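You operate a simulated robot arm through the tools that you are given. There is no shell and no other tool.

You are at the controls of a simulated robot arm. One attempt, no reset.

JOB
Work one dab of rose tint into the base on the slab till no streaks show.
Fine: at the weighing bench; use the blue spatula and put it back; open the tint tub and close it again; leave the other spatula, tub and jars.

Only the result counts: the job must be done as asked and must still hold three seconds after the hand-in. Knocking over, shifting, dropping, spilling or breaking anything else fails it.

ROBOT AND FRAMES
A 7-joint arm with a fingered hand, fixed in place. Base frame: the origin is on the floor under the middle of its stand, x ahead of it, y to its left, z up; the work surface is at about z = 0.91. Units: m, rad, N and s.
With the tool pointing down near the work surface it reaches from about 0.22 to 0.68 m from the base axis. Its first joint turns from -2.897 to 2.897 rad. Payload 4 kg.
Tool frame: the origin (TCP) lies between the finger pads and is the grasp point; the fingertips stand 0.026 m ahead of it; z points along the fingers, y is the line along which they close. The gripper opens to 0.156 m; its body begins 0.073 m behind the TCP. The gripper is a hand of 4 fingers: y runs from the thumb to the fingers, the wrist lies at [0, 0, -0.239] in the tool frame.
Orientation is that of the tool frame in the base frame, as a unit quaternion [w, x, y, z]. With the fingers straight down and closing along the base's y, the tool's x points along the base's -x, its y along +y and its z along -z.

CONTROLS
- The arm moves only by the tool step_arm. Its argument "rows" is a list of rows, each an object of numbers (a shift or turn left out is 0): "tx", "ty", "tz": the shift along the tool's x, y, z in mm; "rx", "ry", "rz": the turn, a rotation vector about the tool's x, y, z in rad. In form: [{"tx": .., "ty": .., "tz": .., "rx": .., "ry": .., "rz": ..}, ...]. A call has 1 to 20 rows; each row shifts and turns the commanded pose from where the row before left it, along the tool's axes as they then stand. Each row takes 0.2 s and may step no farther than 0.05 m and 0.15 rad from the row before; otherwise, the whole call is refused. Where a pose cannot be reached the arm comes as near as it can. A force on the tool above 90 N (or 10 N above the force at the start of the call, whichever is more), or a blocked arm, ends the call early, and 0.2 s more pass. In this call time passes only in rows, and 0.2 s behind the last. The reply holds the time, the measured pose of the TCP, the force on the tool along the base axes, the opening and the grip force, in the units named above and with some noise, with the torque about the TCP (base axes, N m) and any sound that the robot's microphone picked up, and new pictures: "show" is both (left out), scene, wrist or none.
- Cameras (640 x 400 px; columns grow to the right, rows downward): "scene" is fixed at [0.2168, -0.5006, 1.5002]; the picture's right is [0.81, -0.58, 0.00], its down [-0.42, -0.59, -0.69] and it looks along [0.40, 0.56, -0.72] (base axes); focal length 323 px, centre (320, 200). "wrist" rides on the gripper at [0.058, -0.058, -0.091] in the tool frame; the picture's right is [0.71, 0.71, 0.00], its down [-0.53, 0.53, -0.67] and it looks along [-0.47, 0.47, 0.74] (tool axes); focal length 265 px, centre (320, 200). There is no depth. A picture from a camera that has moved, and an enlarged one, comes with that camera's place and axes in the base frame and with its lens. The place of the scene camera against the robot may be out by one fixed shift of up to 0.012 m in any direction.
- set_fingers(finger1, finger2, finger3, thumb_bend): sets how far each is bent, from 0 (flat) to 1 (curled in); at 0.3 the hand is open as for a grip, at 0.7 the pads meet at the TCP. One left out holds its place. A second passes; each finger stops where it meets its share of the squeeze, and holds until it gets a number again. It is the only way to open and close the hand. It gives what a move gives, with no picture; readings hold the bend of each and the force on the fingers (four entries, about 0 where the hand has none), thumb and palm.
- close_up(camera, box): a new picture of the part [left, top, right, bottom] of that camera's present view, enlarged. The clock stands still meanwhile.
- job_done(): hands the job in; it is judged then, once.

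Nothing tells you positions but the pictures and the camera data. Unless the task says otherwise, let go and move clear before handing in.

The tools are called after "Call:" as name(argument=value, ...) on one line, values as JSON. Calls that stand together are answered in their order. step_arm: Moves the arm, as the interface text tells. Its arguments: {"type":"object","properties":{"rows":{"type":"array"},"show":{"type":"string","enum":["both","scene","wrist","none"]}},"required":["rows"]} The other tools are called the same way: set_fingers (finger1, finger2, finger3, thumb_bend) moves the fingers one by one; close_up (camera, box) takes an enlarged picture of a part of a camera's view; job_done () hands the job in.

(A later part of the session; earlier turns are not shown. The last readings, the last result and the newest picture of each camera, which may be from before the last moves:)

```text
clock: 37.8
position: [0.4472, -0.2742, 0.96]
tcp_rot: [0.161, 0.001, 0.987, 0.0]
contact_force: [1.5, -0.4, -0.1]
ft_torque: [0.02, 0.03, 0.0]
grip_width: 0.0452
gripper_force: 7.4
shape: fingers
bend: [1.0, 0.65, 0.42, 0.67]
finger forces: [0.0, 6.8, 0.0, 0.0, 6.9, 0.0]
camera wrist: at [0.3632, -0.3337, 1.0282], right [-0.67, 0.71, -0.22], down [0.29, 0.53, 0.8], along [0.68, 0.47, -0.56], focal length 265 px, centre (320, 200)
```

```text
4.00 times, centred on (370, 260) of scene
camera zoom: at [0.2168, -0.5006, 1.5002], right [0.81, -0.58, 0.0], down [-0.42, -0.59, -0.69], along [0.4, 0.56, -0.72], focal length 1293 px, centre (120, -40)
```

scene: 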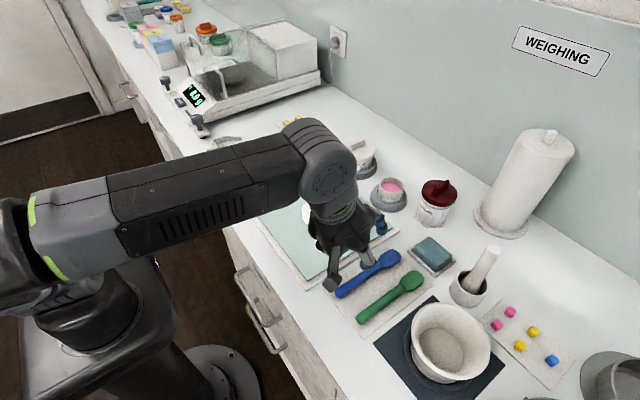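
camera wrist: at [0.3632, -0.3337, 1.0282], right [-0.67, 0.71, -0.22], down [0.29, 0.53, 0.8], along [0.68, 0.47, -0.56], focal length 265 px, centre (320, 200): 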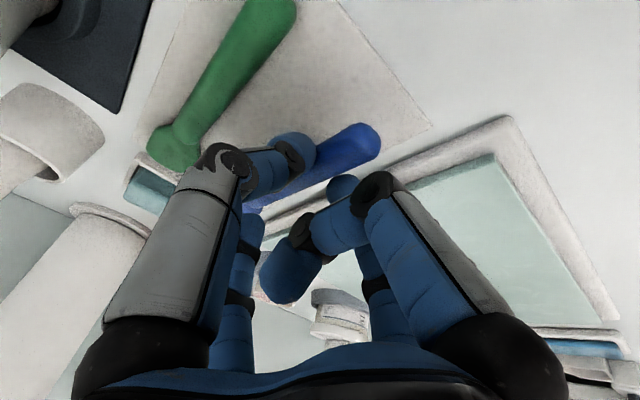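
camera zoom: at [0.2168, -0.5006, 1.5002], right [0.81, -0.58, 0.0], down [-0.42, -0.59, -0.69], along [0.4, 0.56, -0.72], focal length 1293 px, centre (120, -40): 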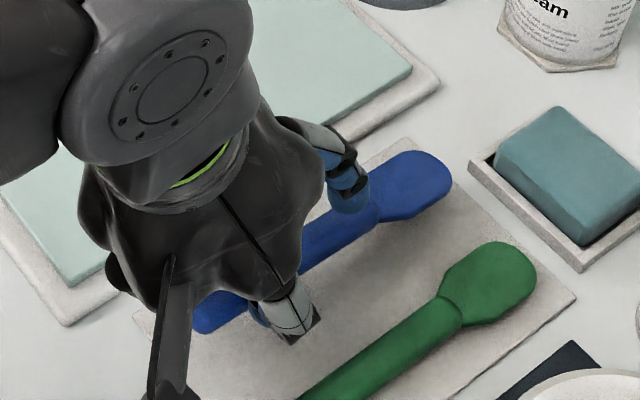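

The handle rises with the hand. I lift a further 5 cm and check the blade.

Call:
step_arm(rows=[{"tx": -4.7, "tz": -14.2}, {"tx": -6.3, "tz": -19}, {"tx": -6.3, "tz": -19}, {"tx": -6.3, "tz": -19}], show="both")

Call:
close_up(camera="scene", box=[310, 160, 450, 280])

Call:
close_up(camera="wrist", box=[200, 60, 440, 260])

```text
clock: 38.8
position: [0.449, -0.2761, 1.036]
tcp_rot: [0.161, 0.001, 0.987, 0.0]
contact_force: [0.5, 0.4, -0.9]
ft_torque: [-0.05, 0.01, 0.0]
grip_width: 0.0451
gripper_force: 7.3
shape: fingers
bend: [1.0, 0.65, 0.42, 0.67]
finger forces: [0.0, 6.9, 0.0, 0.0, 6.9, 0.0]
camera wrist: at [0.3636, -0.3337, 1.1036], right [-0.67, 0.71, -0.22], down [0.29, 0.53, 0.8], along [0.68, 0.47, -0.56], focal length 265 px, centre (320, 200)
```

scene: 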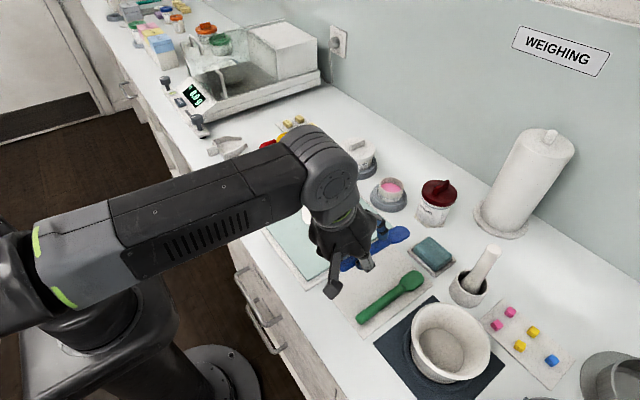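
wrist: 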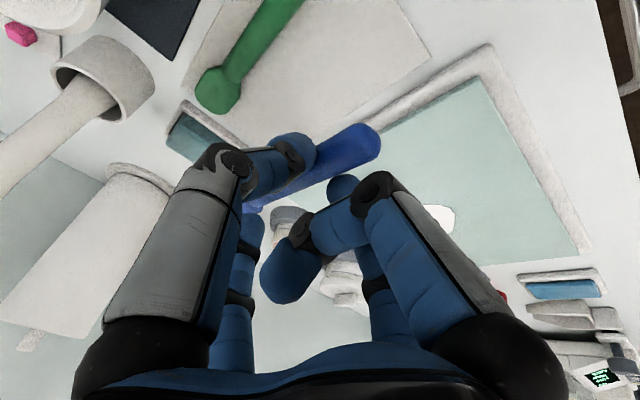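

```text
3.33 times, centred on (380, 220) of scene
camera zoom: at [0.2168, -0.5006, 1.5002], right [0.81, -0.58, 0.0], down [-0.42, -0.59, -0.69], along [0.4, 0.56, -0.72], focal length 1078 px, centre (120, 133)
```

zoom: 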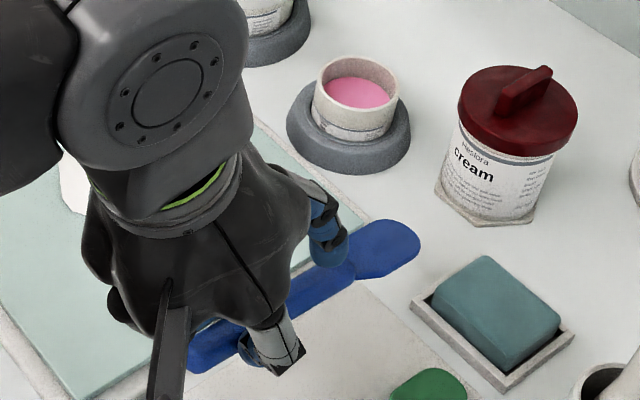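

```text
2.00 times, centred on (320, 160) of wrist
camera zoom: at [0.3636, -0.3337, 1.1036], right [-0.67, 0.71, -0.22], down [0.29, 0.53, 0.8], along [0.68, 0.47, -0.56], focal length 531 px, centre (320, 280)
```

zoom: 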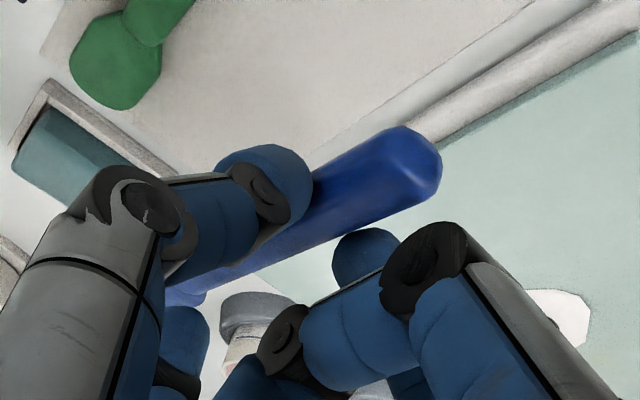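

The spatula is firmly held near its handle end, with the blade drooping roughly 0.5 rad relative to the hand, which suits the dip. I raise, bring the hand upright, and carry it toward the tub, staying high.

Call:
step_arm(rows=[{"ry": 0.107, "tz": -22}, {"ry": 0.107, "tz": -22}, {"ry": 0.107, "tz": -22}], show="scene")

Call:
step_arm(rows=[{"tx": -25, "ty": 34}, {"tx": -25, "ty": 34}, {"tx": -25, "ty": 34}, {"tx": -25, "ty": 34}], show="both")

Call:
close_up(camera="scene", box=[330, 110, 470, 230])

Call:
close_up(camera="wrist", box=[180, 20, 440, 220])

```text
clock: 39.6
position: [0.435, -0.2758, 1.1003]
tcp_rot: [0.0, 0.001, 1.0, 0.0]
contact_force: [0.0, -0.2, -0.5]
ft_torque: [0.02, 0.01, -0.04]
grip_width: 0.0452
gripper_force: 6.7
shape: fingers
bend: [1.0, 0.65, 0.42, 0.67]
finger forces: [0.0, 6.9, 0.0, 0.0, 6.8, 0.0]
```

scene: 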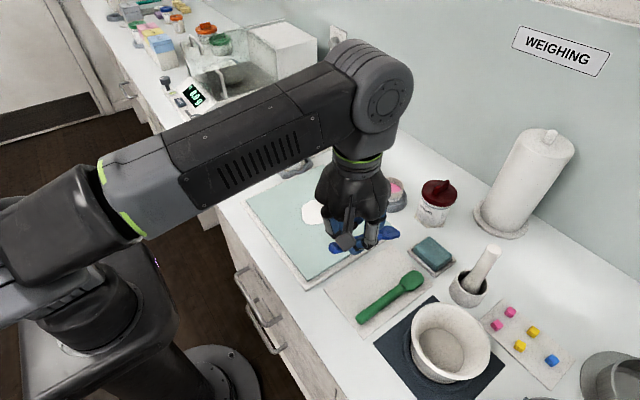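

```text
clock: 40.6
position: [0.5371, -0.1379, 1.0986]
tcp_rot: [0.0, 0.001, 1.0, 0.0]
contact_force: [0.3, -0.1, -0.8]
ft_torque: [0.02, 0.0, 0.0]
grip_width: 0.0451
gripper_force: 7.0
shape: fingers
bend: [1.0, 0.65, 0.42, 0.67]
finger forces: [0.0, 6.8, 0.0, 0.0, 6.9, 0.0]
camera wrist: at [0.477, -0.1953, 1.1897], right [-0.71, 0.71, 0.0], down [0.53, 0.53, 0.67], along [0.47, 0.47, -0.74], focal length 265 px, centre (320, 200)
```

scene: 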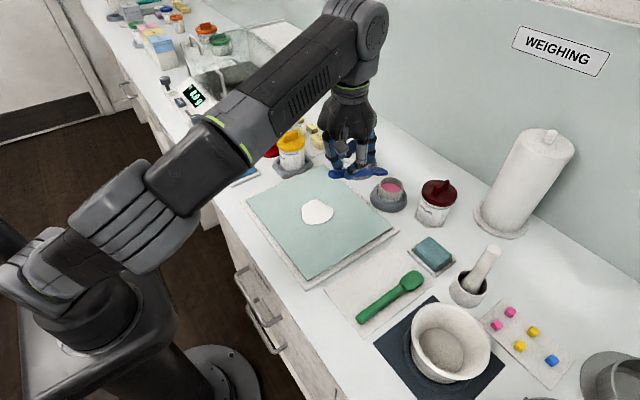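
wrist: 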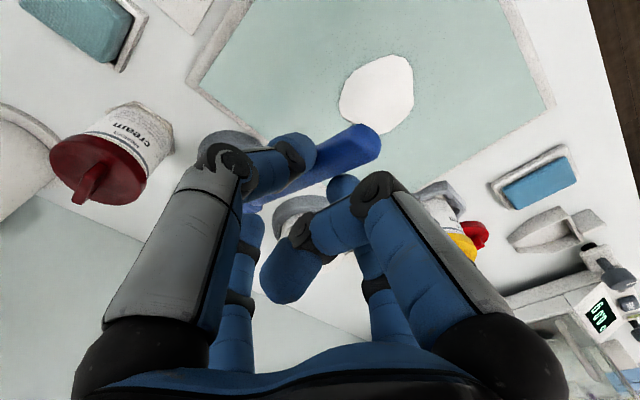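

```text
3.33 times, centred on (400, 170) of scene
camera zoom: at [0.2168, -0.5006, 1.5002], right [0.81, -0.58, 0.0], down [-0.42, -0.59, -0.69], along [0.4, 0.56, -0.72], focal length 1078 px, centre (53, 300)
```

zoom: 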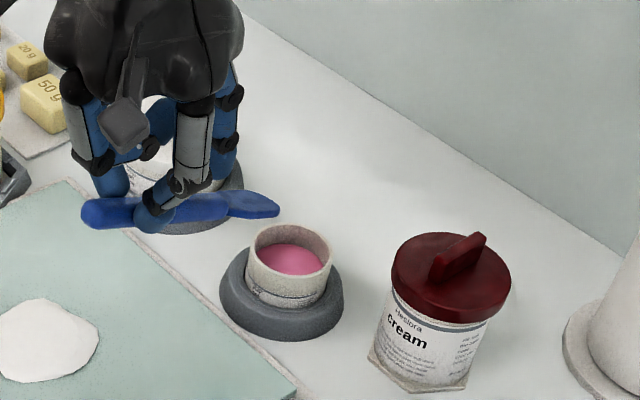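

```text
2.00 times, centred on (310, 120) of wrist
camera zoom: at [0.477, -0.1953, 1.1897], right [-0.71, 0.71, 0.0], down [0.53, 0.53, 0.67], along [0.47, 0.47, -0.74], focal length 531 px, centre (340, 360)
```

zoom: 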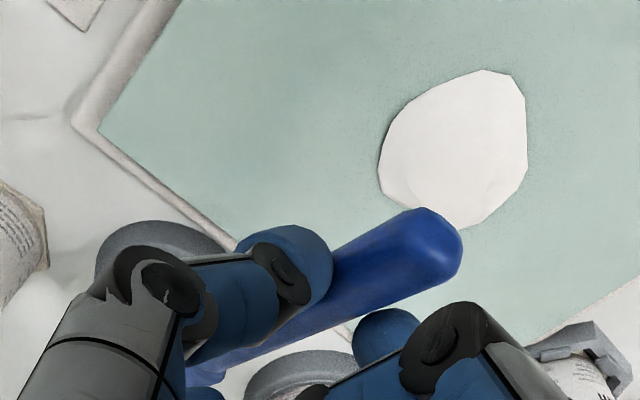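

From the scene view, the blade tip sits about 117 mm ahead, 11 mm to the right and 77 mm below the TCP, pitched roughly 0.41 rad down. I add a little more downward pitch and bring the tip above the tub opening.

Call:
step_arm(rows=[{"ry": 0.1}, {"tx": -31.4, "ty": 9, "tz": 15}], show="both")

Call:
close_up(camera="scene", box=[340, 120, 440, 220])

```text
clock: 41.2
position: [0.5637, -0.1291, 1.0799]
tcp_rot: [-0.051, 0.0, 0.999, 0.0]
contact_force: [0.6, -0.1, 0.1]
ft_torque: [0.02, 0.02, -0.01]
grip_width: 0.0451
gripper_force: 7.1
shape: fingers
bend: [1.0, 0.65, 0.42, 0.67]
finger forces: [0.0, 6.7, 0.0, 0.0, 6.8, 0.1]
camera wrist: at [0.5141, -0.1866, 1.177], right [-0.7, 0.71, 0.07], down [0.59, 0.53, 0.61], along [0.4, 0.47, -0.79], focal length 265 px, centre (320, 200)
```

scene: 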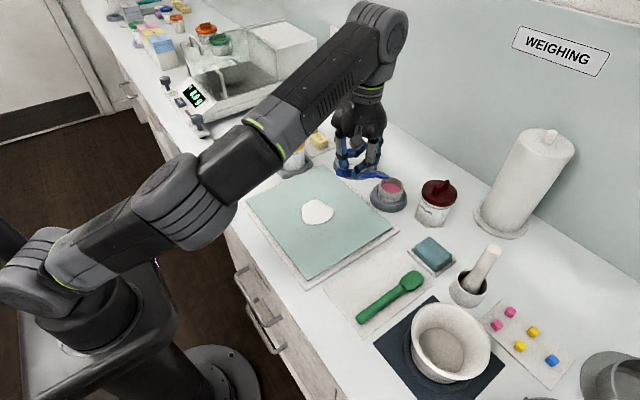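
wrist: 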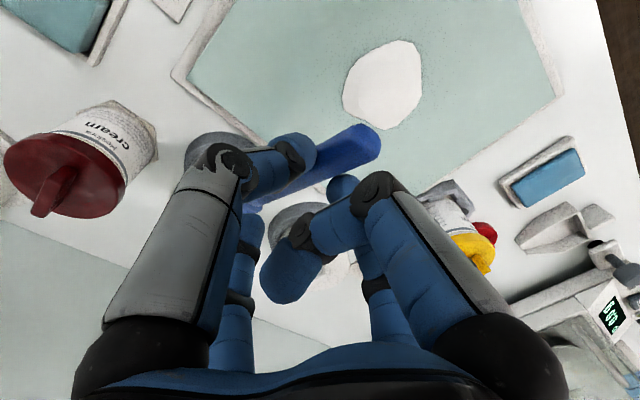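

```text
4.00 times, centred on (390, 170) of scene
camera zoom: at [0.2168, -0.5006, 1.5002], right [0.81, -0.58, 0.0], down [-0.42, -0.59, -0.69], along [0.4, 0.56, -0.72], focal length 1293 px, centre (40, 320)
```

zoom: 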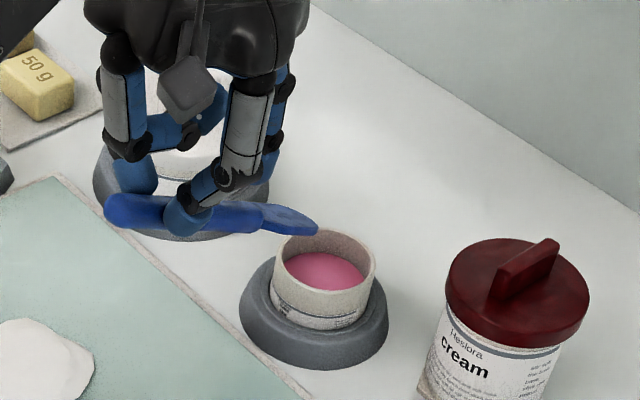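

The prediction matches: the tip is just above the tub opening. I move forward and down into the opening, watching for rim contact.

Call:
step_arm(rows=[{"tx": -9.6, "ty": -0.5, "tz": 9.1}, {"tx": -9.6, "ty": -0.5, "tz": 9.1}, {"tx": -9.6, "tz": 9.1}], show="wrist")

Call:
close_up(camera="scene", box=[350, 140, 430, 220])

```text
clock: 42.0
position: [0.5898, -0.1315, 1.0508]
tcp_rot: [-0.051, 0.001, 0.999, 0.0]
contact_force: [0.8, -0.7, -0.1]
ft_torque: [0.01, 0.03, 0.0]
grip_width: 0.045
gripper_force: 6.7
shape: fingers
bend: [1.0, 0.65, 0.42, 0.67]
finger forces: [0.0, 6.8, 0.0, 0.0, 6.9, 0.0]
camera wrist: at [0.5406, -0.1891, 1.1471], right [-0.7, 0.71, 0.07], down [0.59, 0.53, 0.61], along [0.4, 0.47, -0.79], focal length 265 px, centre (320, 200)
```

wrist: 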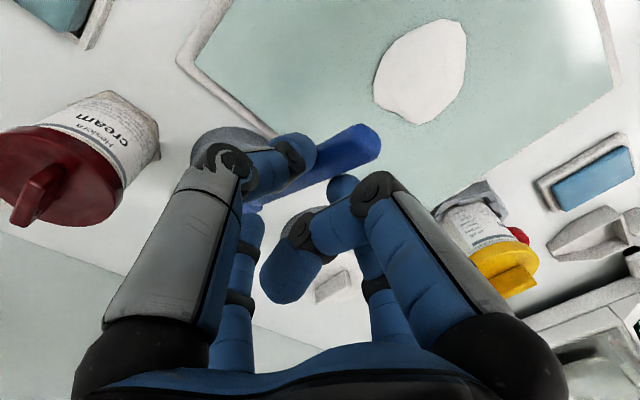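

```text
5.00 times, centred on (390, 180) of scene
camera zoom: at [0.2168, -0.5006, 1.5002], right [0.81, -0.58, 0.0], down [-0.42, -0.59, -0.69], along [0.4, 0.56, -0.72], focal length 1616 px, centre (-30, 300)
```

zoom: 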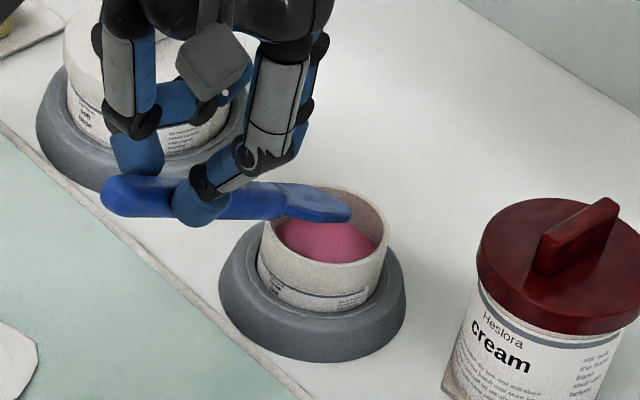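

The blade is inside the opening's outline just above the tint. I lower in small steps and check for the dab.

Call:
step_arm(rows=[{"tx": -1.4, "ty": 0.5, "tz": 4.4}, {"tx": -1.4, "ty": 0.5, "tz": 4.4}], show="none")

Call:
close_up(camera="scene", box=[360, 150, 420, 210])

```text
clock: 42.6
position: [0.5928, -0.1313, 1.042]
tcp_rot: [-0.049, 0.0, 0.999, -0.001]
contact_force: [0.6, -0.2, 0.2]
ft_torque: [-0.01, 0.01, -0.01]
grip_width: 0.0451
gripper_force: 6.7
shape: fingers
bend: [1.0, 0.65, 0.42, 0.67]
finger forces: [0.0, 6.7, 0.0, 0.1, 6.9, 0.0]
```

```text
6.67 times, centred on (390, 180) of scene
camera zoom: at [0.2168, -0.5006, 1.5002], right [0.81, -0.58, 0.0], down [-0.42, -0.59, -0.69], along [0.4, 0.56, -0.72], focal length 2155 px, centre (-147, 333)
```

zoom: 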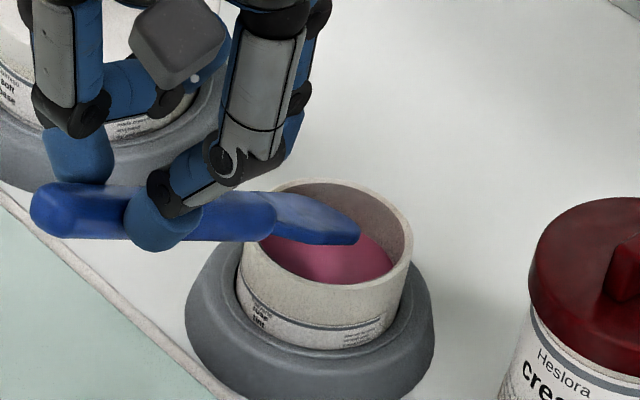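

Still no tint on the blade, with around 7 mm rim clearance. I lower further in 2 to 3 mm steps.

Call:
step_arm(rows=[{"tx": -0.3, "tz": 3}], show="none")

Call:
close_up(camera="scene", box=[365, 155, 415, 205])

Call:
step_arm(rows=[{"tx": -0.2, "tz": 2}], show="none")

Call:
close_up(camera="scene", box=[365, 155, 415, 205])

```text
clock: 43.0
position: [0.5918, -0.1301, 1.0388]
tcp_rot: [-0.05, 0.0, 0.999, 0.0]
contact_force: [0.9, 0.4, -0.2]
ft_torque: [-0.03, 0.03, -0.02]
grip_width: 0.045
gripper_force: 7.0
shape: fingers
bend: [1.0, 0.65, 0.42, 0.67]
finger forces: [0.0, 6.7, 0.0, 0.0, 7.0, 0.0]
```

```text
8.00 times, centred on (390, 180) of scene
camera zoom: at [0.2168, -0.5006, 1.5002], right [0.81, -0.58, 0.0], down [-0.42, -0.59, -0.69], along [0.4, 0.56, -0.72], focal length 2586 px, centre (-240, 360)
```

zoom: 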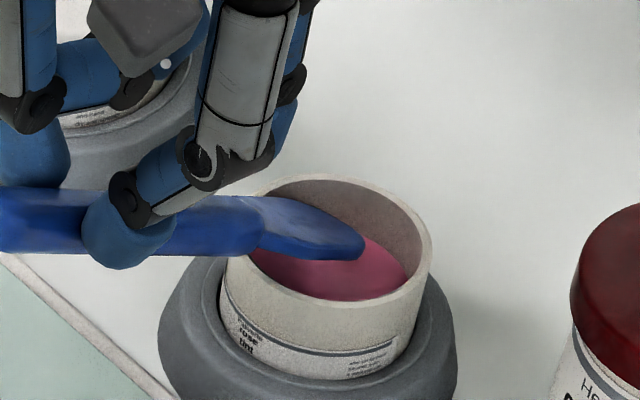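

```text
clock: 43.4
position: [0.5925, -0.1301, 1.0367]
tcp_rot: [-0.05, -0.001, 0.999, 0.0]
contact_force: [0.1, 0.5, -0.5]
ft_torque: [-0.01, 0.03, -0.02]
grip_width: 0.0453
gripper_force: 7.1
shape: fingers
bend: [1.0, 0.65, 0.42, 0.67]
finger forces: [0.0, 6.7, 0.1, 0.0, 7.0, 0.1]
```

```text
8.00 times, centred on (390, 180) of scene
camera zoom: at [0.2168, -0.5006, 1.5002], right [0.81, -0.58, 0.0], down [-0.42, -0.59, -0.69], along [0.4, 0.56, -0.72], focal length 2586 px, centre (-240, 360)
```

zoom: 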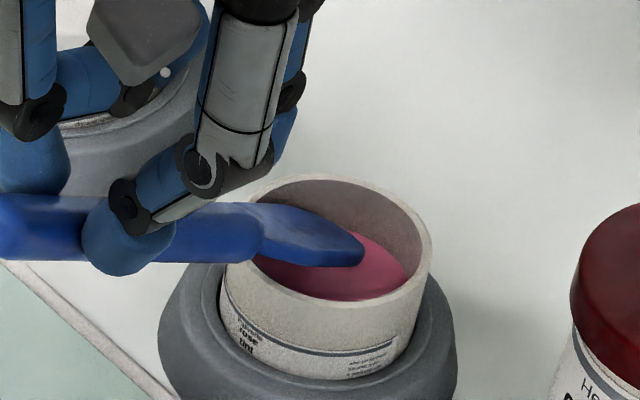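

The tint surface lies about 5 to 7 mm below the tip, and the blade has around 10 mm clearance over the near rim. I continue down with a slight forward shift.

Call:
step_arm(rows=[{"tx": -2.3, "tz": 2.5}], show="none")

Call:
step_arm(rows=[{"tx": -0.8, "tz": 2}], show="none")

Call:
close_up(camera="scene", box=[365, 155, 415, 205])

```text
clock: 43.8
position: [0.5938, -0.1293, 1.0339]
tcp_rot: [-0.051, 0.0, 0.999, 0.0]
contact_force: [0.1, 0.1, -0.8]
ft_torque: [0.0, 0.01, -0.02]
grip_width: 0.0453
gripper_force: 6.3
shape: fingers
bend: [1.0, 0.65, 0.42, 0.67]
finger forces: [0.0, 6.8, 0.0, 0.1, 7.0, 0.0]
```

```text
clock: 44.2
position: [0.5965, -0.13, 1.0322]
tcp_rot: [-0.05, 0.0, 0.999, 0.0]
contact_force: [-0.2, -0.5, -0.9]
ft_torque: [0.0, 0.01, -0.03]
grip_width: 0.0453
gripper_force: 6.9
shape: fingers
bend: [1.0, 0.65, 0.42, 0.67]
finger forces: [0.0, 6.8, 0.0, 0.1, 6.9, 0.0]
```

```text
8.00 times, centred on (390, 180) of scene
camera zoom: at [0.2168, -0.5006, 1.5002], right [0.81, -0.58, 0.0], down [-0.42, -0.59, -0.69], along [0.4, 0.56, -0.72], focal length 2586 px, centre (-240, 360)
```

zoom: 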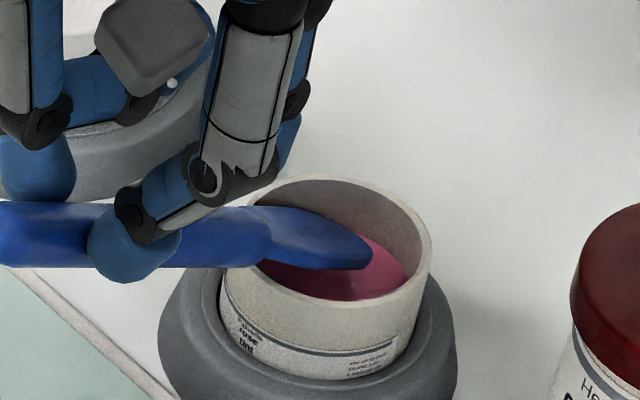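

Call:
step_arm(rows=[{"tx": -0.2, "tz": 2}], show="none")

Call:
close_up(camera="scene", box=[370, 165, 410, 195])

Call:
step_arm(rows=[{"tx": -0.2, "tz": 2}], show="none")

Call:
close_up(camera="scene", box=[370, 165, 410, 195])

```text
clock: 44.6
position: [0.5948, -0.1304, 1.0312]
tcp_rot: [-0.05, 0.001, 0.999, -0.001]
contact_force: [0.1, 1.1, -1.0]
ft_torque: [-0.02, 0.0, -0.01]
grip_width: 0.0455
gripper_force: 7.5
shape: fingers
bend: [1.0, 0.65, 0.42, 0.67]
finger forces: [0.0, 6.7, 0.0, 0.0, 6.9, 0.0]
```

```text
13.33 times, centred on (390, 180) of scene
camera zoom: at [0.2168, -0.5006, 1.5002], right [0.81, -0.58, 0.0], down [-0.42, -0.59, -0.69], along [0.4, 0.56, -0.72], focal length 4311 px, centre (-613, 467)
```

zoom: 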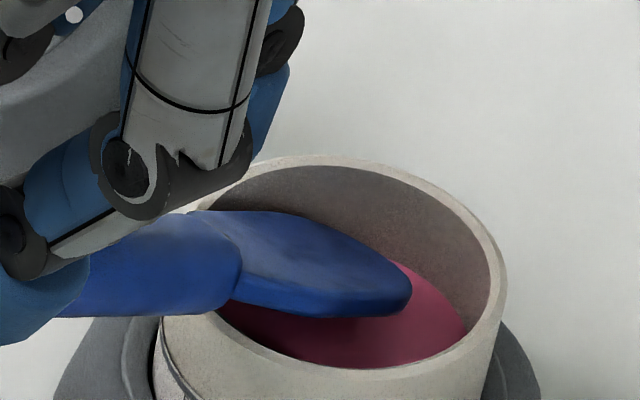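

```text
clock: 45.0
position: [0.5959, -0.1312, 1.0294]
tcp_rot: [-0.05, 0.0, 0.999, 0.0]
contact_force: [-0.3, -0.5, 0.8]
ft_torque: [-0.03, -0.05, -0.03]
grip_width: 0.0451
gripper_force: 6.6
shape: fingers
bend: [1.0, 0.65, 0.42, 0.67]
finger forces: [0.0, 6.8, 0.1, 0.0, 6.9, 0.0]
```

```text
13.33 times, centred on (390, 180) of scene
camera zoom: at [0.2168, -0.5006, 1.5002], right [0.81, -0.58, 0.0], down [-0.42, -0.59, -0.69], along [0.4, 0.56, -0.72], focal length 4311 px, centre (-613, 467)
```

zoom: 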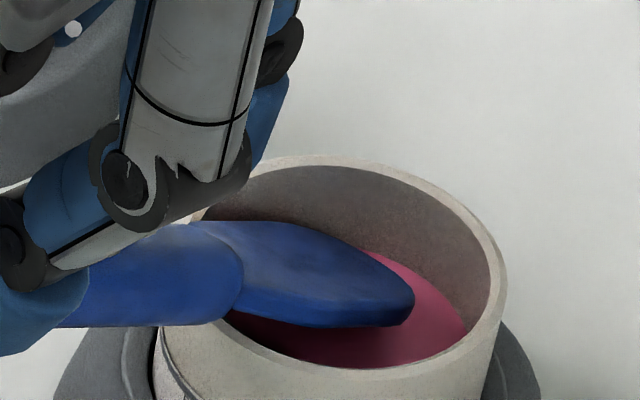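

The handle's underside near the neck is almost at the rim, so the blade needs a steeper angle. I back out upward and will use finger3 to press the handle down and tilt the spatula further in the grip.

Call:
step_arm(rows=[{"tx": 1.5, "tz": -10}, {"tx": 3, "tz": -20}, {"tx": 20, "tz": -20}], show="none")

Call:
close_up(camera="scene", box=[340, 110, 420, 190])

Call:
set_fingers(finger3=0.5)

Call:
close_up(camera="scene", box=[340, 110, 420, 190])

Call:
close_up(camera="wrist", box=[180, 60, 440, 260])

```text
clock: 45.8
position: [0.5753, -0.1305, 1.0797]
tcp_rot: [-0.051, 0.0, 0.999, 0.0]
contact_force: [-0.6, 0.4, -0.3]
ft_torque: [-0.02, 0.06, 0.01]
grip_width: 0.0451
gripper_force: 7.1
shape: fingers
bend: [1.0, 0.65, 0.42, 0.67]
finger forces: [0.0, 6.8, 0.1, 0.0, 6.9, 0.0]
```

```text
5.00 times, centred on (380, 150) of scene
camera zoom: at [0.2168, -0.5006, 1.5002], right [0.81, -0.58, 0.0], down [-0.42, -0.59, -0.69], along [0.4, 0.56, -0.72], focal length 1616 px, centre (20, 450)
```

zoom: 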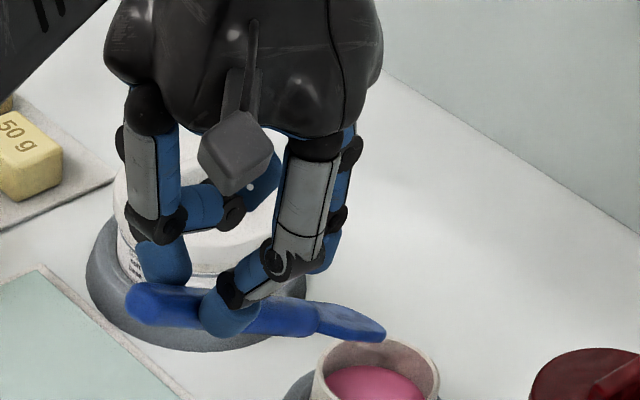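

```text
clock: 46.8
position: [0.5751, -0.1302, 1.0801]
tcp_rot: [-0.05, 0.0, 0.999, 0.0]
contact_force: [0.9, -0.1, -0.6]
ft_torque: [-0.01, 0.02, 0.01]
grip_width: 0.0452
gripper_force: 6.8
shape: fingers
bend: [1.0, 0.65, 0.5, 0.67]
finger forces: [0.1, 6.9, 0.1, 0.0, 6.9, 0.0]
```

```text
5.00 times, centred on (380, 150) of scene
camera zoom: at [0.2168, -0.5006, 1.5002], right [0.81, -0.58, 0.0], down [-0.42, -0.59, -0.69], along [0.4, 0.56, -0.72], focal length 1616 px, centre (20, 450)
```

zoom: 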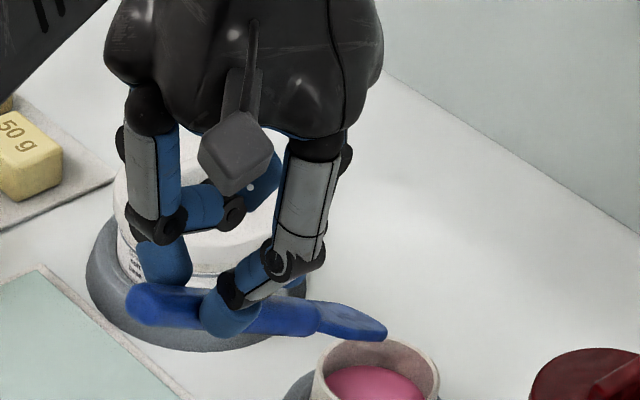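

```text
2.00 times, centred on (310, 160) of wrist
camera zoom: at [0.5256, -0.1886, 1.1766], right [-0.7, 0.71, 0.07], down [0.59, 0.53, 0.61], along [0.4, 0.47, -0.79], focal length 531 px, centre (340, 280)
```

zoom: 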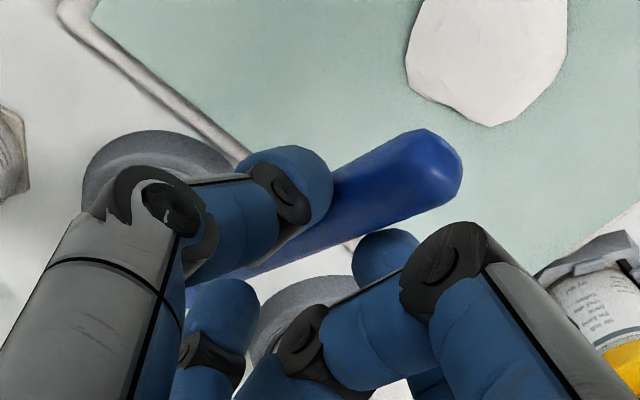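

Finger3 has not yet touched the handle. I close it further in steps.

Call:
set_fingers(finger3=0.56)

Call:
close_up(camera="scene", box=[340, 110, 420, 190])

Call:
set_fingers(finger3=0.6)

Call:
close_up(camera="scene", box=[340, 110, 420, 190])

Call:
close_up(camera="wrist", box=[180, 60, 440, 260])

```text
clock: 47.8
position: [0.5767, -0.1292, 1.081]
tcp_rot: [-0.049, 0.0, 0.999, 0.001]
contact_force: [-0.1, -0.3, -1.0]
ft_torque: [-0.02, 0.0, 0.03]
grip_width: 0.0455
gripper_force: 6.6
shape: fingers
bend: [1.0, 0.65, 0.56, 0.67]
finger forces: [0.0, 6.8, 0.0, 0.0, 6.9, 0.0]
```

```text
5.00 times, centred on (380, 150) of scene
camera zoom: at [0.2168, -0.5006, 1.5002], right [0.81, -0.58, 0.0], down [-0.42, -0.59, -0.69], along [0.4, 0.56, -0.72], focal length 1616 px, centre (20, 450)
```

zoom: 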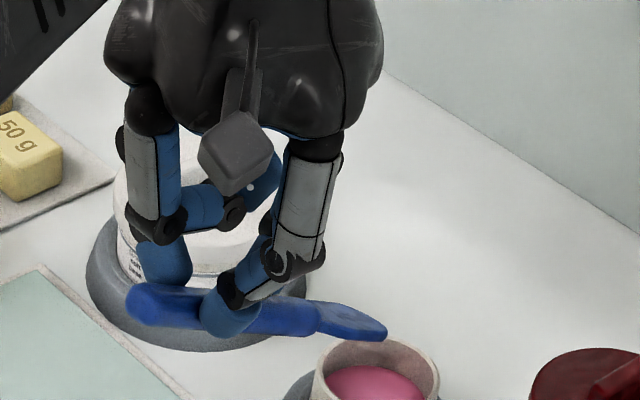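

```text
clock: 48.8
position: [0.5751, -0.1307, 1.0795]
tcp_rot: [-0.05, 0.0, 0.999, 0.0]
contact_force: [0.8, 0.6, 0.8]
ft_torque: [0.03, 0.01, -0.01]
grip_width: 0.0453
gripper_force: 7.4
shape: fingers
bend: [1.0, 0.65, 0.6, 0.67]
finger forces: [0.0, 6.8, 0.0, 0.0, 7.0, 0.1]
```

```text
5.00 times, centred on (380, 150) of scene
camera zoom: at [0.2168, -0.5006, 1.5002], right [0.81, -0.58, 0.0], down [-0.42, -0.59, -0.69], along [0.4, 0.56, -0.72], focal length 1616 px, centre (20, 450)
```

zoom: 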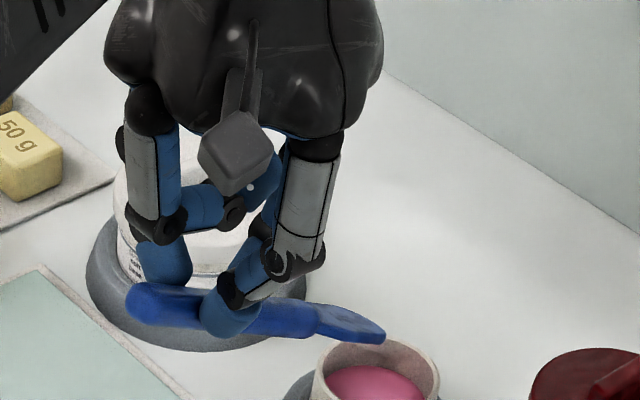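

```text
2.00 times, centred on (310, 160) of wrist
camera zoom: at [0.5256, -0.1886, 1.1767], right [-0.7, 0.71, 0.07], down [0.59, 0.53, 0.61], along [0.4, 0.47, -0.79], focal length 531 px, centre (340, 280)
```

zoom: 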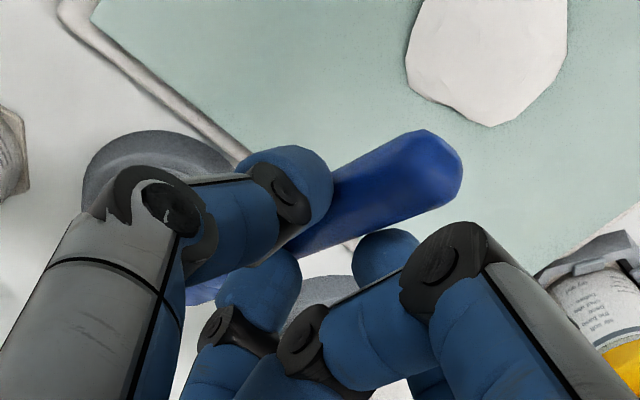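

Call:
set_fingers(finger3=0.64)

Call:
close_up(camera="wrist", box=[180, 60, 440, 260])

Call:
close_up(camera="scene", box=[340, 110, 420, 190])

```text
clock: 49.8
position: [0.5757, -0.1308, 1.0805]
tcp_rot: [-0.049, 0.0, 0.999, 0.0]
contact_force: [0.1, 0.8, -0.4]
ft_torque: [0.03, 0.01, 0.02]
grip_width: 0.0454
gripper_force: 7.2
shape: fingers
bend: [1.0, 0.65, 0.63, 0.67]
finger forces: [0.0, 6.6, 0.8, 0.0, 6.7, 0.0]
```

```text
2.00 times, centred on (310, 160) of wrist
camera zoom: at [0.5256, -0.1886, 1.1767], right [-0.7, 0.71, 0.07], down [0.59, 0.53, 0.61], along [0.4, 0.47, -0.79], focal length 531 px, centre (340, 280)
```

zoom: 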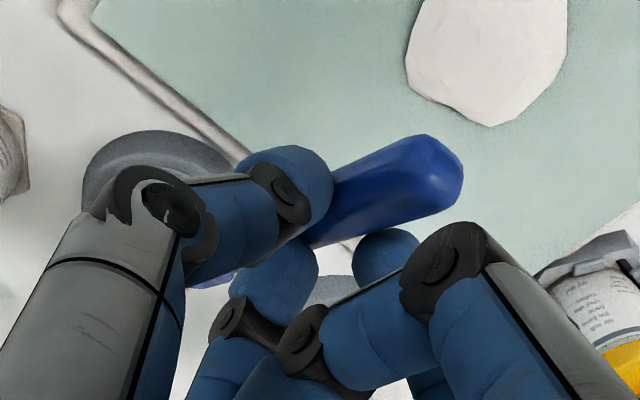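

```text
5.00 times, centred on (380, 150) of scene
camera zoom: at [0.2168, -0.5006, 1.5002], right [0.81, -0.58, 0.0], down [-0.42, -0.59, -0.69], along [0.4, 0.56, -0.72], focal length 1616 px, centre (20, 450)
```

zoom: 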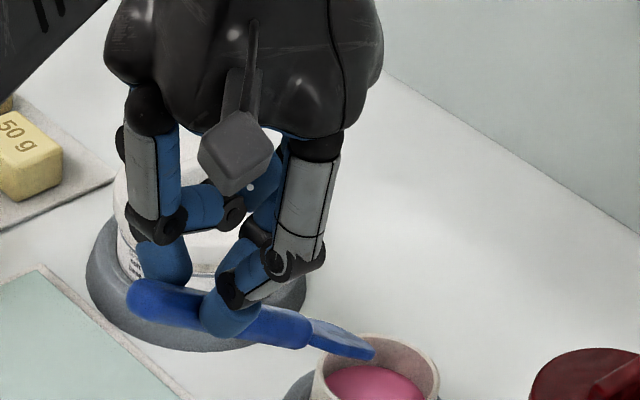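

Finger3 now presses the handle and the blade tips further down, as intended. I go a bit more.

Call:
set_fingers(finger3=0.67)

Call:
close_up(camera="scene", box=[340, 110, 420, 190])

Call:
close_up(camera="wrist", box=[180, 60, 440, 260])

```text
clock: 50.8
position: [0.5766, -0.1312, 1.0807]
tcp_rot: [-0.05, 0.0, 0.999, 0.0]
contact_force: [-0.5, 0.1, -1.2]
ft_torque: [0.01, 0.0, 0.0]
grip_width: 0.045
gripper_force: 7.2
shape: fingers
bend: [1.0, 0.65, 0.66, 0.67]
finger forces: [0.0, 6.4, 1.5, 0.1, 6.5, 0.0]
```

```text
5.00 times, centred on (380, 150) of scene
camera zoom: at [0.2168, -0.5006, 1.5002], right [0.81, -0.58, 0.0], down [-0.42, -0.59, -0.69], along [0.4, 0.56, -0.72], focal length 1616 px, centre (20, 450)
```

zoom: 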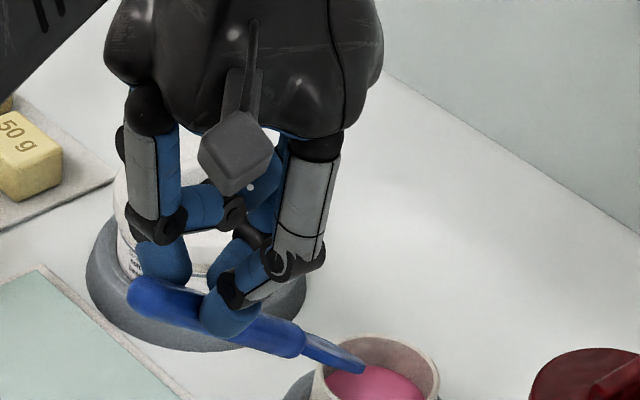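

```text
2.00 times, centred on (310, 160) of wrist
camera zoom: at [0.5256, -0.1886, 1.1767], right [-0.7, 0.71, 0.07], down [0.59, 0.53, 0.61], along [0.4, 0.47, -0.79], focal length 531 px, centre (340, 280)
```

zoom: 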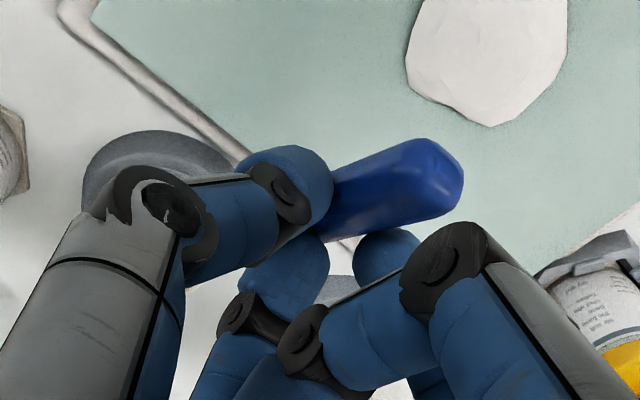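

The blade now points about 0.69 rad down. A bit more in-hand tilt lets me keep the hand more upright at this reach, so I close finger3 slightly more.

Call:
set_fingers(finger3=0.7)

Call:
close_up(camera="scene", box=[340, 110, 420, 190])

Call:
close_up(camera="wrist", box=[180, 60, 440, 260])

```text
clock: 51.8
position: [0.5747, -0.131, 1.0805]
tcp_rot: [-0.05, 0.001, 0.999, 0.0]
contact_force: [0.2, 0.1, -0.2]
ft_torque: [-0.01, 0.0, 0.01]
grip_width: 0.0415
gripper_force: 0.0
shape: fingers
bend: [1.0, 0.71, 0.69, 0.71]
finger forces: [0.1, 0.0, 0.1, 0.0, 0.0, 0.0]
```

```text
5.00 times, centred on (380, 150) of scene
camera zoom: at [0.2168, -0.5006, 1.5002], right [0.81, -0.58, 0.0], down [-0.42, -0.59, -0.69], along [0.4, 0.56, -0.72], focal length 1616 px, centre (20, 450)
```

zoom: 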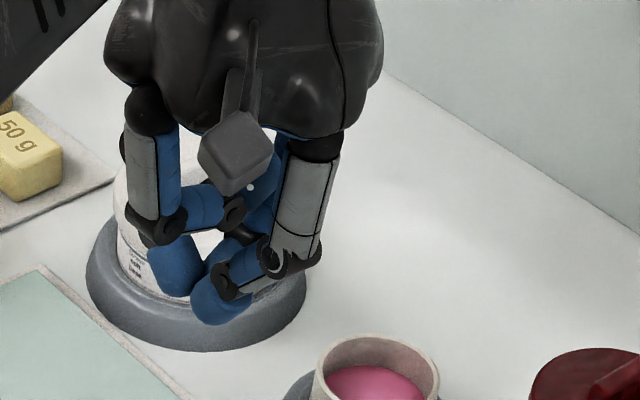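

```text
2.00 times, centred on (310, 160) of wrist
camera zoom: at [0.5256, -0.1886, 1.1767], right [-0.7, 0.71, 0.07], down [0.59, 0.53, 0.61], along [0.4, 0.47, -0.79], focal length 531 px, centre (340, 280)
```

zoom: 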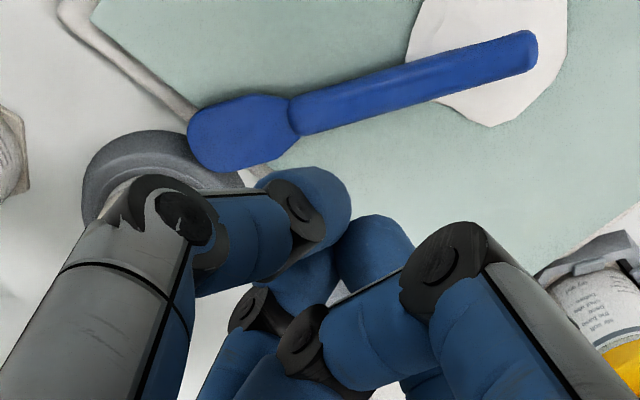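

The extra squeeze forced the spatula out of the grip: it has dropped onto the slab, with its handle over the white base. That was my mistake in over-tilting; I look at how it lies before doing anything else.

Call:
close_up(camera="scene", box=[240, 130, 440, 290])

Call:
close_up(camera="scene", box=[0, 0, 640, 400])

Call:
close_up(camera="wrist", box=[220, 0, 500, 160])

```text
2.50 times, centred on (340, 210) of scene
camera zoom: at [0.2168, -0.5006, 1.5002], right [0.81, -0.58, 0.0], down [-0.42, -0.59, -0.69], along [0.4, 0.56, -0.72], focal length 808 px, centre (270, 175)
```

zoom: 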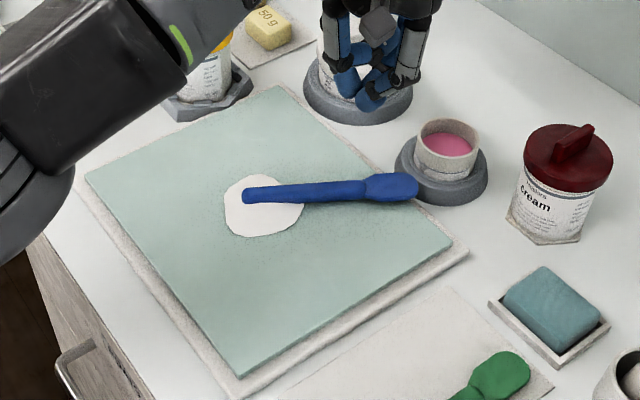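

```text
1.00 times, centred on (320, 200) of scene (not enlarged: the box is as wide or as high as the picture)
camera zoom: at [0.2168, -0.5006, 1.5002], right [0.81, -0.58, 0.0], down [-0.42, -0.59, -0.69], along [0.4, 0.56, -0.72], focal length 323 px, centre (320, 200)
```

zoom: 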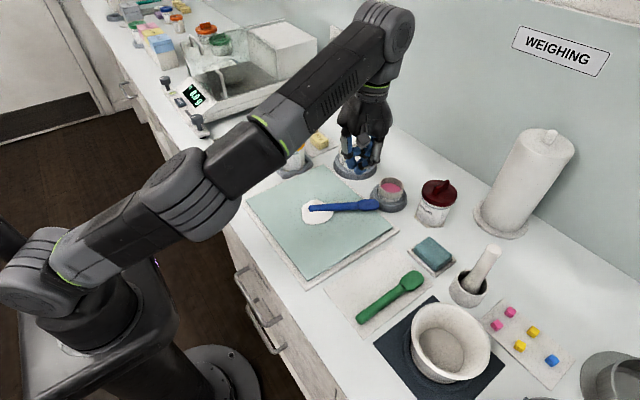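

```text
2.29 times, centred on (360, 80) of wrist
camera zoom: at [0.5256, -0.1886, 1.1767], right [-0.7, 0.71, 0.07], down [0.59, 0.53, 0.61], along [0.4, 0.47, -0.79], focal length 607 px, centre (229, 474)
```

zoom: 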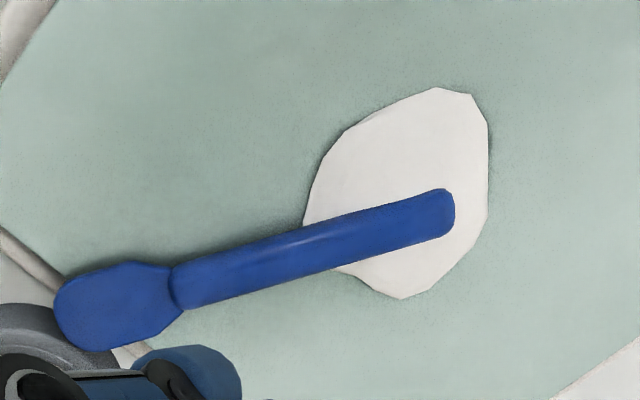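

The spatula lies diagonally on the slab from about (0.494, -0.068) to (0.640, -0.153), handle end over the base, tub untouched. I will pick it up by mid-handle (clear of the base), lay it aside with its handle overhanging the slab's front edge, and regrip it there better. First I open the fingers and align the hand with it.

Call:
set_fingers(finger2=0.58, finger3=0.42, thumb_bend=0.58)

Call:
step_arm(rows=[{"ry": -0.1}, {"rz": 0.132}, {"rz": 0.132}, {"rz": 0.132}, {"rz": 0.131}], show="none")

Call:
close_up(camera="wrist", box=[0, 0, 640, 400])

```text
clock: 52.8
position: [0.5745, -0.1303, 1.0804]
tcp_rot: [-0.05, 0.0, 0.999, 0.001]
contact_force: [-0.4, 0.0, -0.1]
ft_torque: [0.0, -0.04, 0.01]
grip_width: 0.0557
gripper_force: 0.0
shape: fingers
bend: [1.0, 0.57, 0.42, 0.57]
finger forces: [0.0, 0.1, 0.0, 0.0, 0.1, 0.0]
```

```text
clock: 54.0
position: [0.5761, -0.1312, 1.0795]
tcp_rot: [0.001, 0.261, 0.965, 0.0]
contact_force: [0.8, -0.4, -0.4]
ft_torque: [-0.01, -0.01, -0.02]
grip_width: 0.0557
gripper_force: 0.0
shape: fingers
bend: [1.0, 0.57, 0.42, 0.57]
finger forces: [0.0, 0.1, 0.1, 0.0, 0.1, 0.0]
```

```text
1.00 times, centred on (320, 200) of wrist (not enlarged: the box is as wide or as high as the picture)
camera zoom: at [0.495, -0.1518, 1.171], right [-0.25, 0.97, 0.0], down [0.72, 0.19, 0.67], along [0.65, 0.17, -0.74], focal length 265 px, centre (320, 200)
```

zoom: 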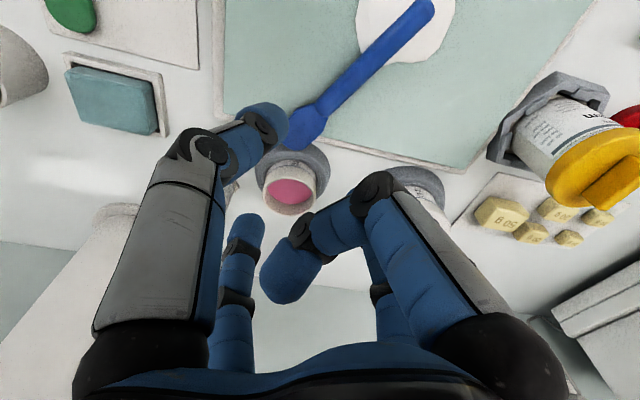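

The spatula now appears aligned with the hand. I descend over the handle's middle and check centring.

Call:
step_arm(rows=[{"tx": 13.2, "ty": 7.2, "tz": 38}, {"tx": 13.2, "ty": 7.2, "tz": 38}], show="none")

Call:
close_up(camera="wrist", box=[200, 20, 440, 220])

Call:
close_up(camera="scene", box=[290, 150, 410, 250])

```text
clock: 54.6
position: [0.5594, -0.1057, 1.0039]
tcp_rot: [0.0, 0.261, 0.965, 0.0]
contact_force: [-1.1, -0.3, -0.4]
ft_torque: [-0.01, 0.01, -0.03]
grip_width: 0.0558
gripper_force: 0.0
shape: fingers
bend: [1.0, 0.57, 0.42, 0.57]
finger forces: [0.0, 0.0, 0.2, 0.0, 0.1, 0.1]
```

```text
2.00 times, centred on (320, 120) of wrist
camera zoom: at [0.4791, -0.1257, 1.0946], right [-0.25, 0.97, 0.0], down [0.72, 0.19, 0.67], along [0.65, 0.17, -0.74], focal length 531 px, centre (320, 360)
```

zoom: 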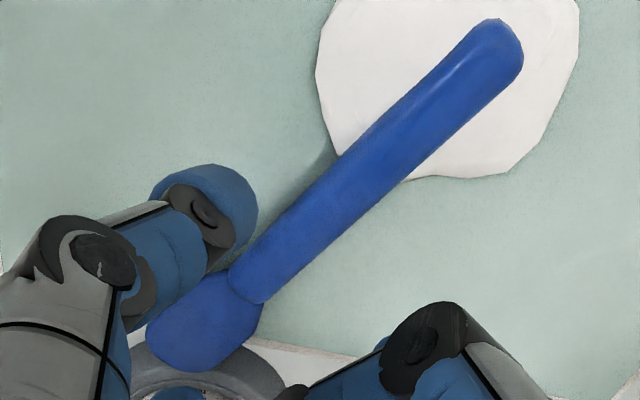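

```text
4.00 times, centred on (350, 200) of scene
camera zoom: at [0.2168, -0.5006, 1.5002], right [0.81, -0.58, 0.0], down [-0.42, -0.59, -0.69], along [0.4, 0.56, -0.72], focal length 1293 px, centre (200, 200)
```

zoom: 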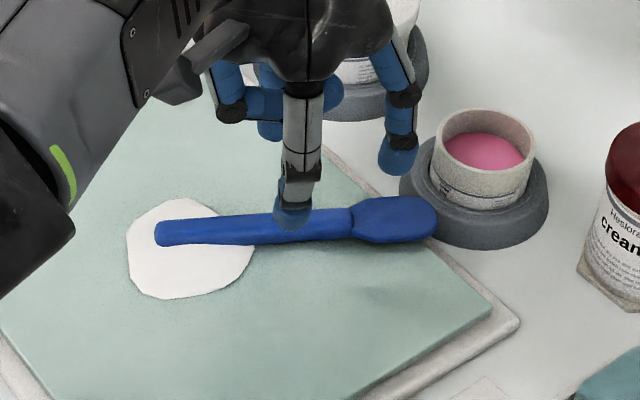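

With the hand vertical, finger3 would touch the blade, so I pitch forward about 0.32 rad (as in the first grip), open finger3 slightly, and come down along the hand axis.

Call:
set_fingers(finger3=0.36, finger2=0.6, thumb_bend=0.6)

Call:
step_arm(rows=[{"ry": -0.107}, {"ry": -0.107}, {"ry": -0.106}, {"tx": 12, "ty": 1.2, "tz": 18}, {"tx": 12, "ty": 1.1, "tz": 18}], show="wrist")

Call:
close_up(camera="wrist", box=[200, 20, 440, 220])

Call:
close_up(camera="scene", box=[290, 150, 410, 250])

```text
clock: 55.6
position: [0.5592, -0.1054, 1.0045]
tcp_rot: [0.0, 0.26, 0.966, 0.0]
contact_force: [0.9, 0.1, 1.2]
ft_torque: [-0.02, 0.0, -0.02]
grip_width: 0.0528
gripper_force: 0.0
shape: fingers
bend: [1.0, 0.6, 0.36, 0.6]
finger forces: [0.1, 0.1, 0.0, 0.1, 0.0, 0.0]
```

```text
clock: 56.8
position: [0.5504, -0.097, 0.9619]
tcp_rot: [0.154, 0.257, 0.953, -0.041]
contact_force: [-0.6, 0.5, -0.2]
ft_torque: [0.01, 0.01, -0.02]
grip_width: 0.0525
gripper_force: 0.2
shape: fingers
bend: [1.0, 0.6, 0.36, 0.6]
finger forces: [0.1, 0.0, 0.0, 0.0, 0.1, 0.0]
camera wrist: at [0.4473, -0.1048, 1.0305], right [-0.22, 0.95, -0.22], down [0.51, 0.31, 0.8], along [0.83, 0.07, -0.56], focal length 265 px, centre (320, 200)
```

wrist: 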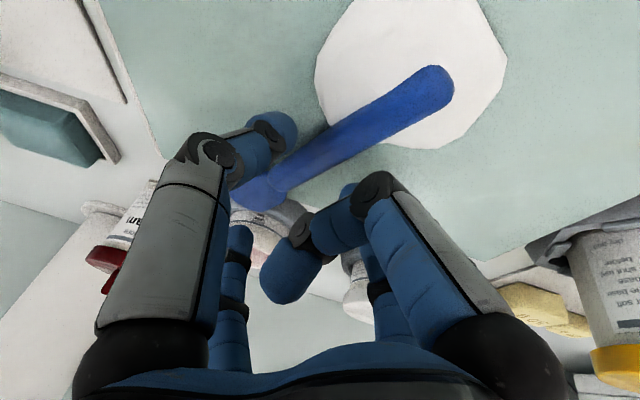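

```text
2.00 times, centred on (320, 120) of wrist
camera zoom: at [0.4473, -0.1048, 1.0305], right [-0.22, 0.95, -0.22], down [0.51, 0.31, 0.8], along [0.83, 0.07, -0.56], focal length 531 px, centre (320, 360)
```

zoom: 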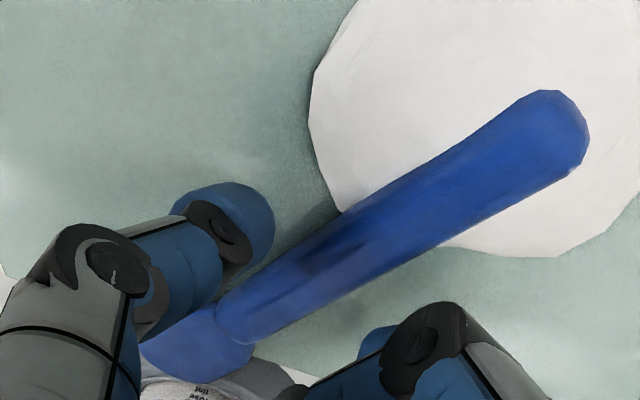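

```text
4.00 times, centred on (350, 200) of scene
camera zoom: at [0.2168, -0.5006, 1.5002], right [0.81, -0.58, 0.0], down [-0.42, -0.59, -0.69], along [0.4, 0.56, -0.72], focal length 1293 px, centre (200, 200)
```

zoom: 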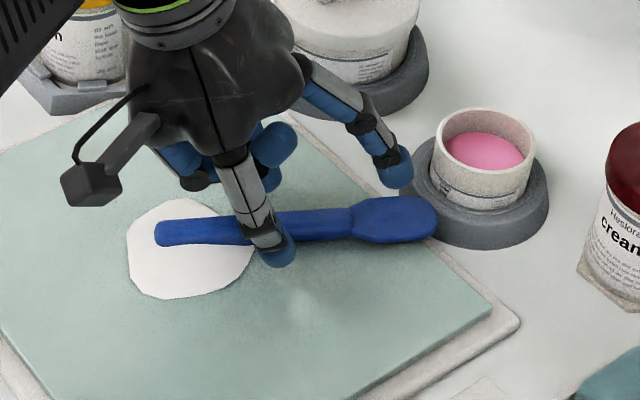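

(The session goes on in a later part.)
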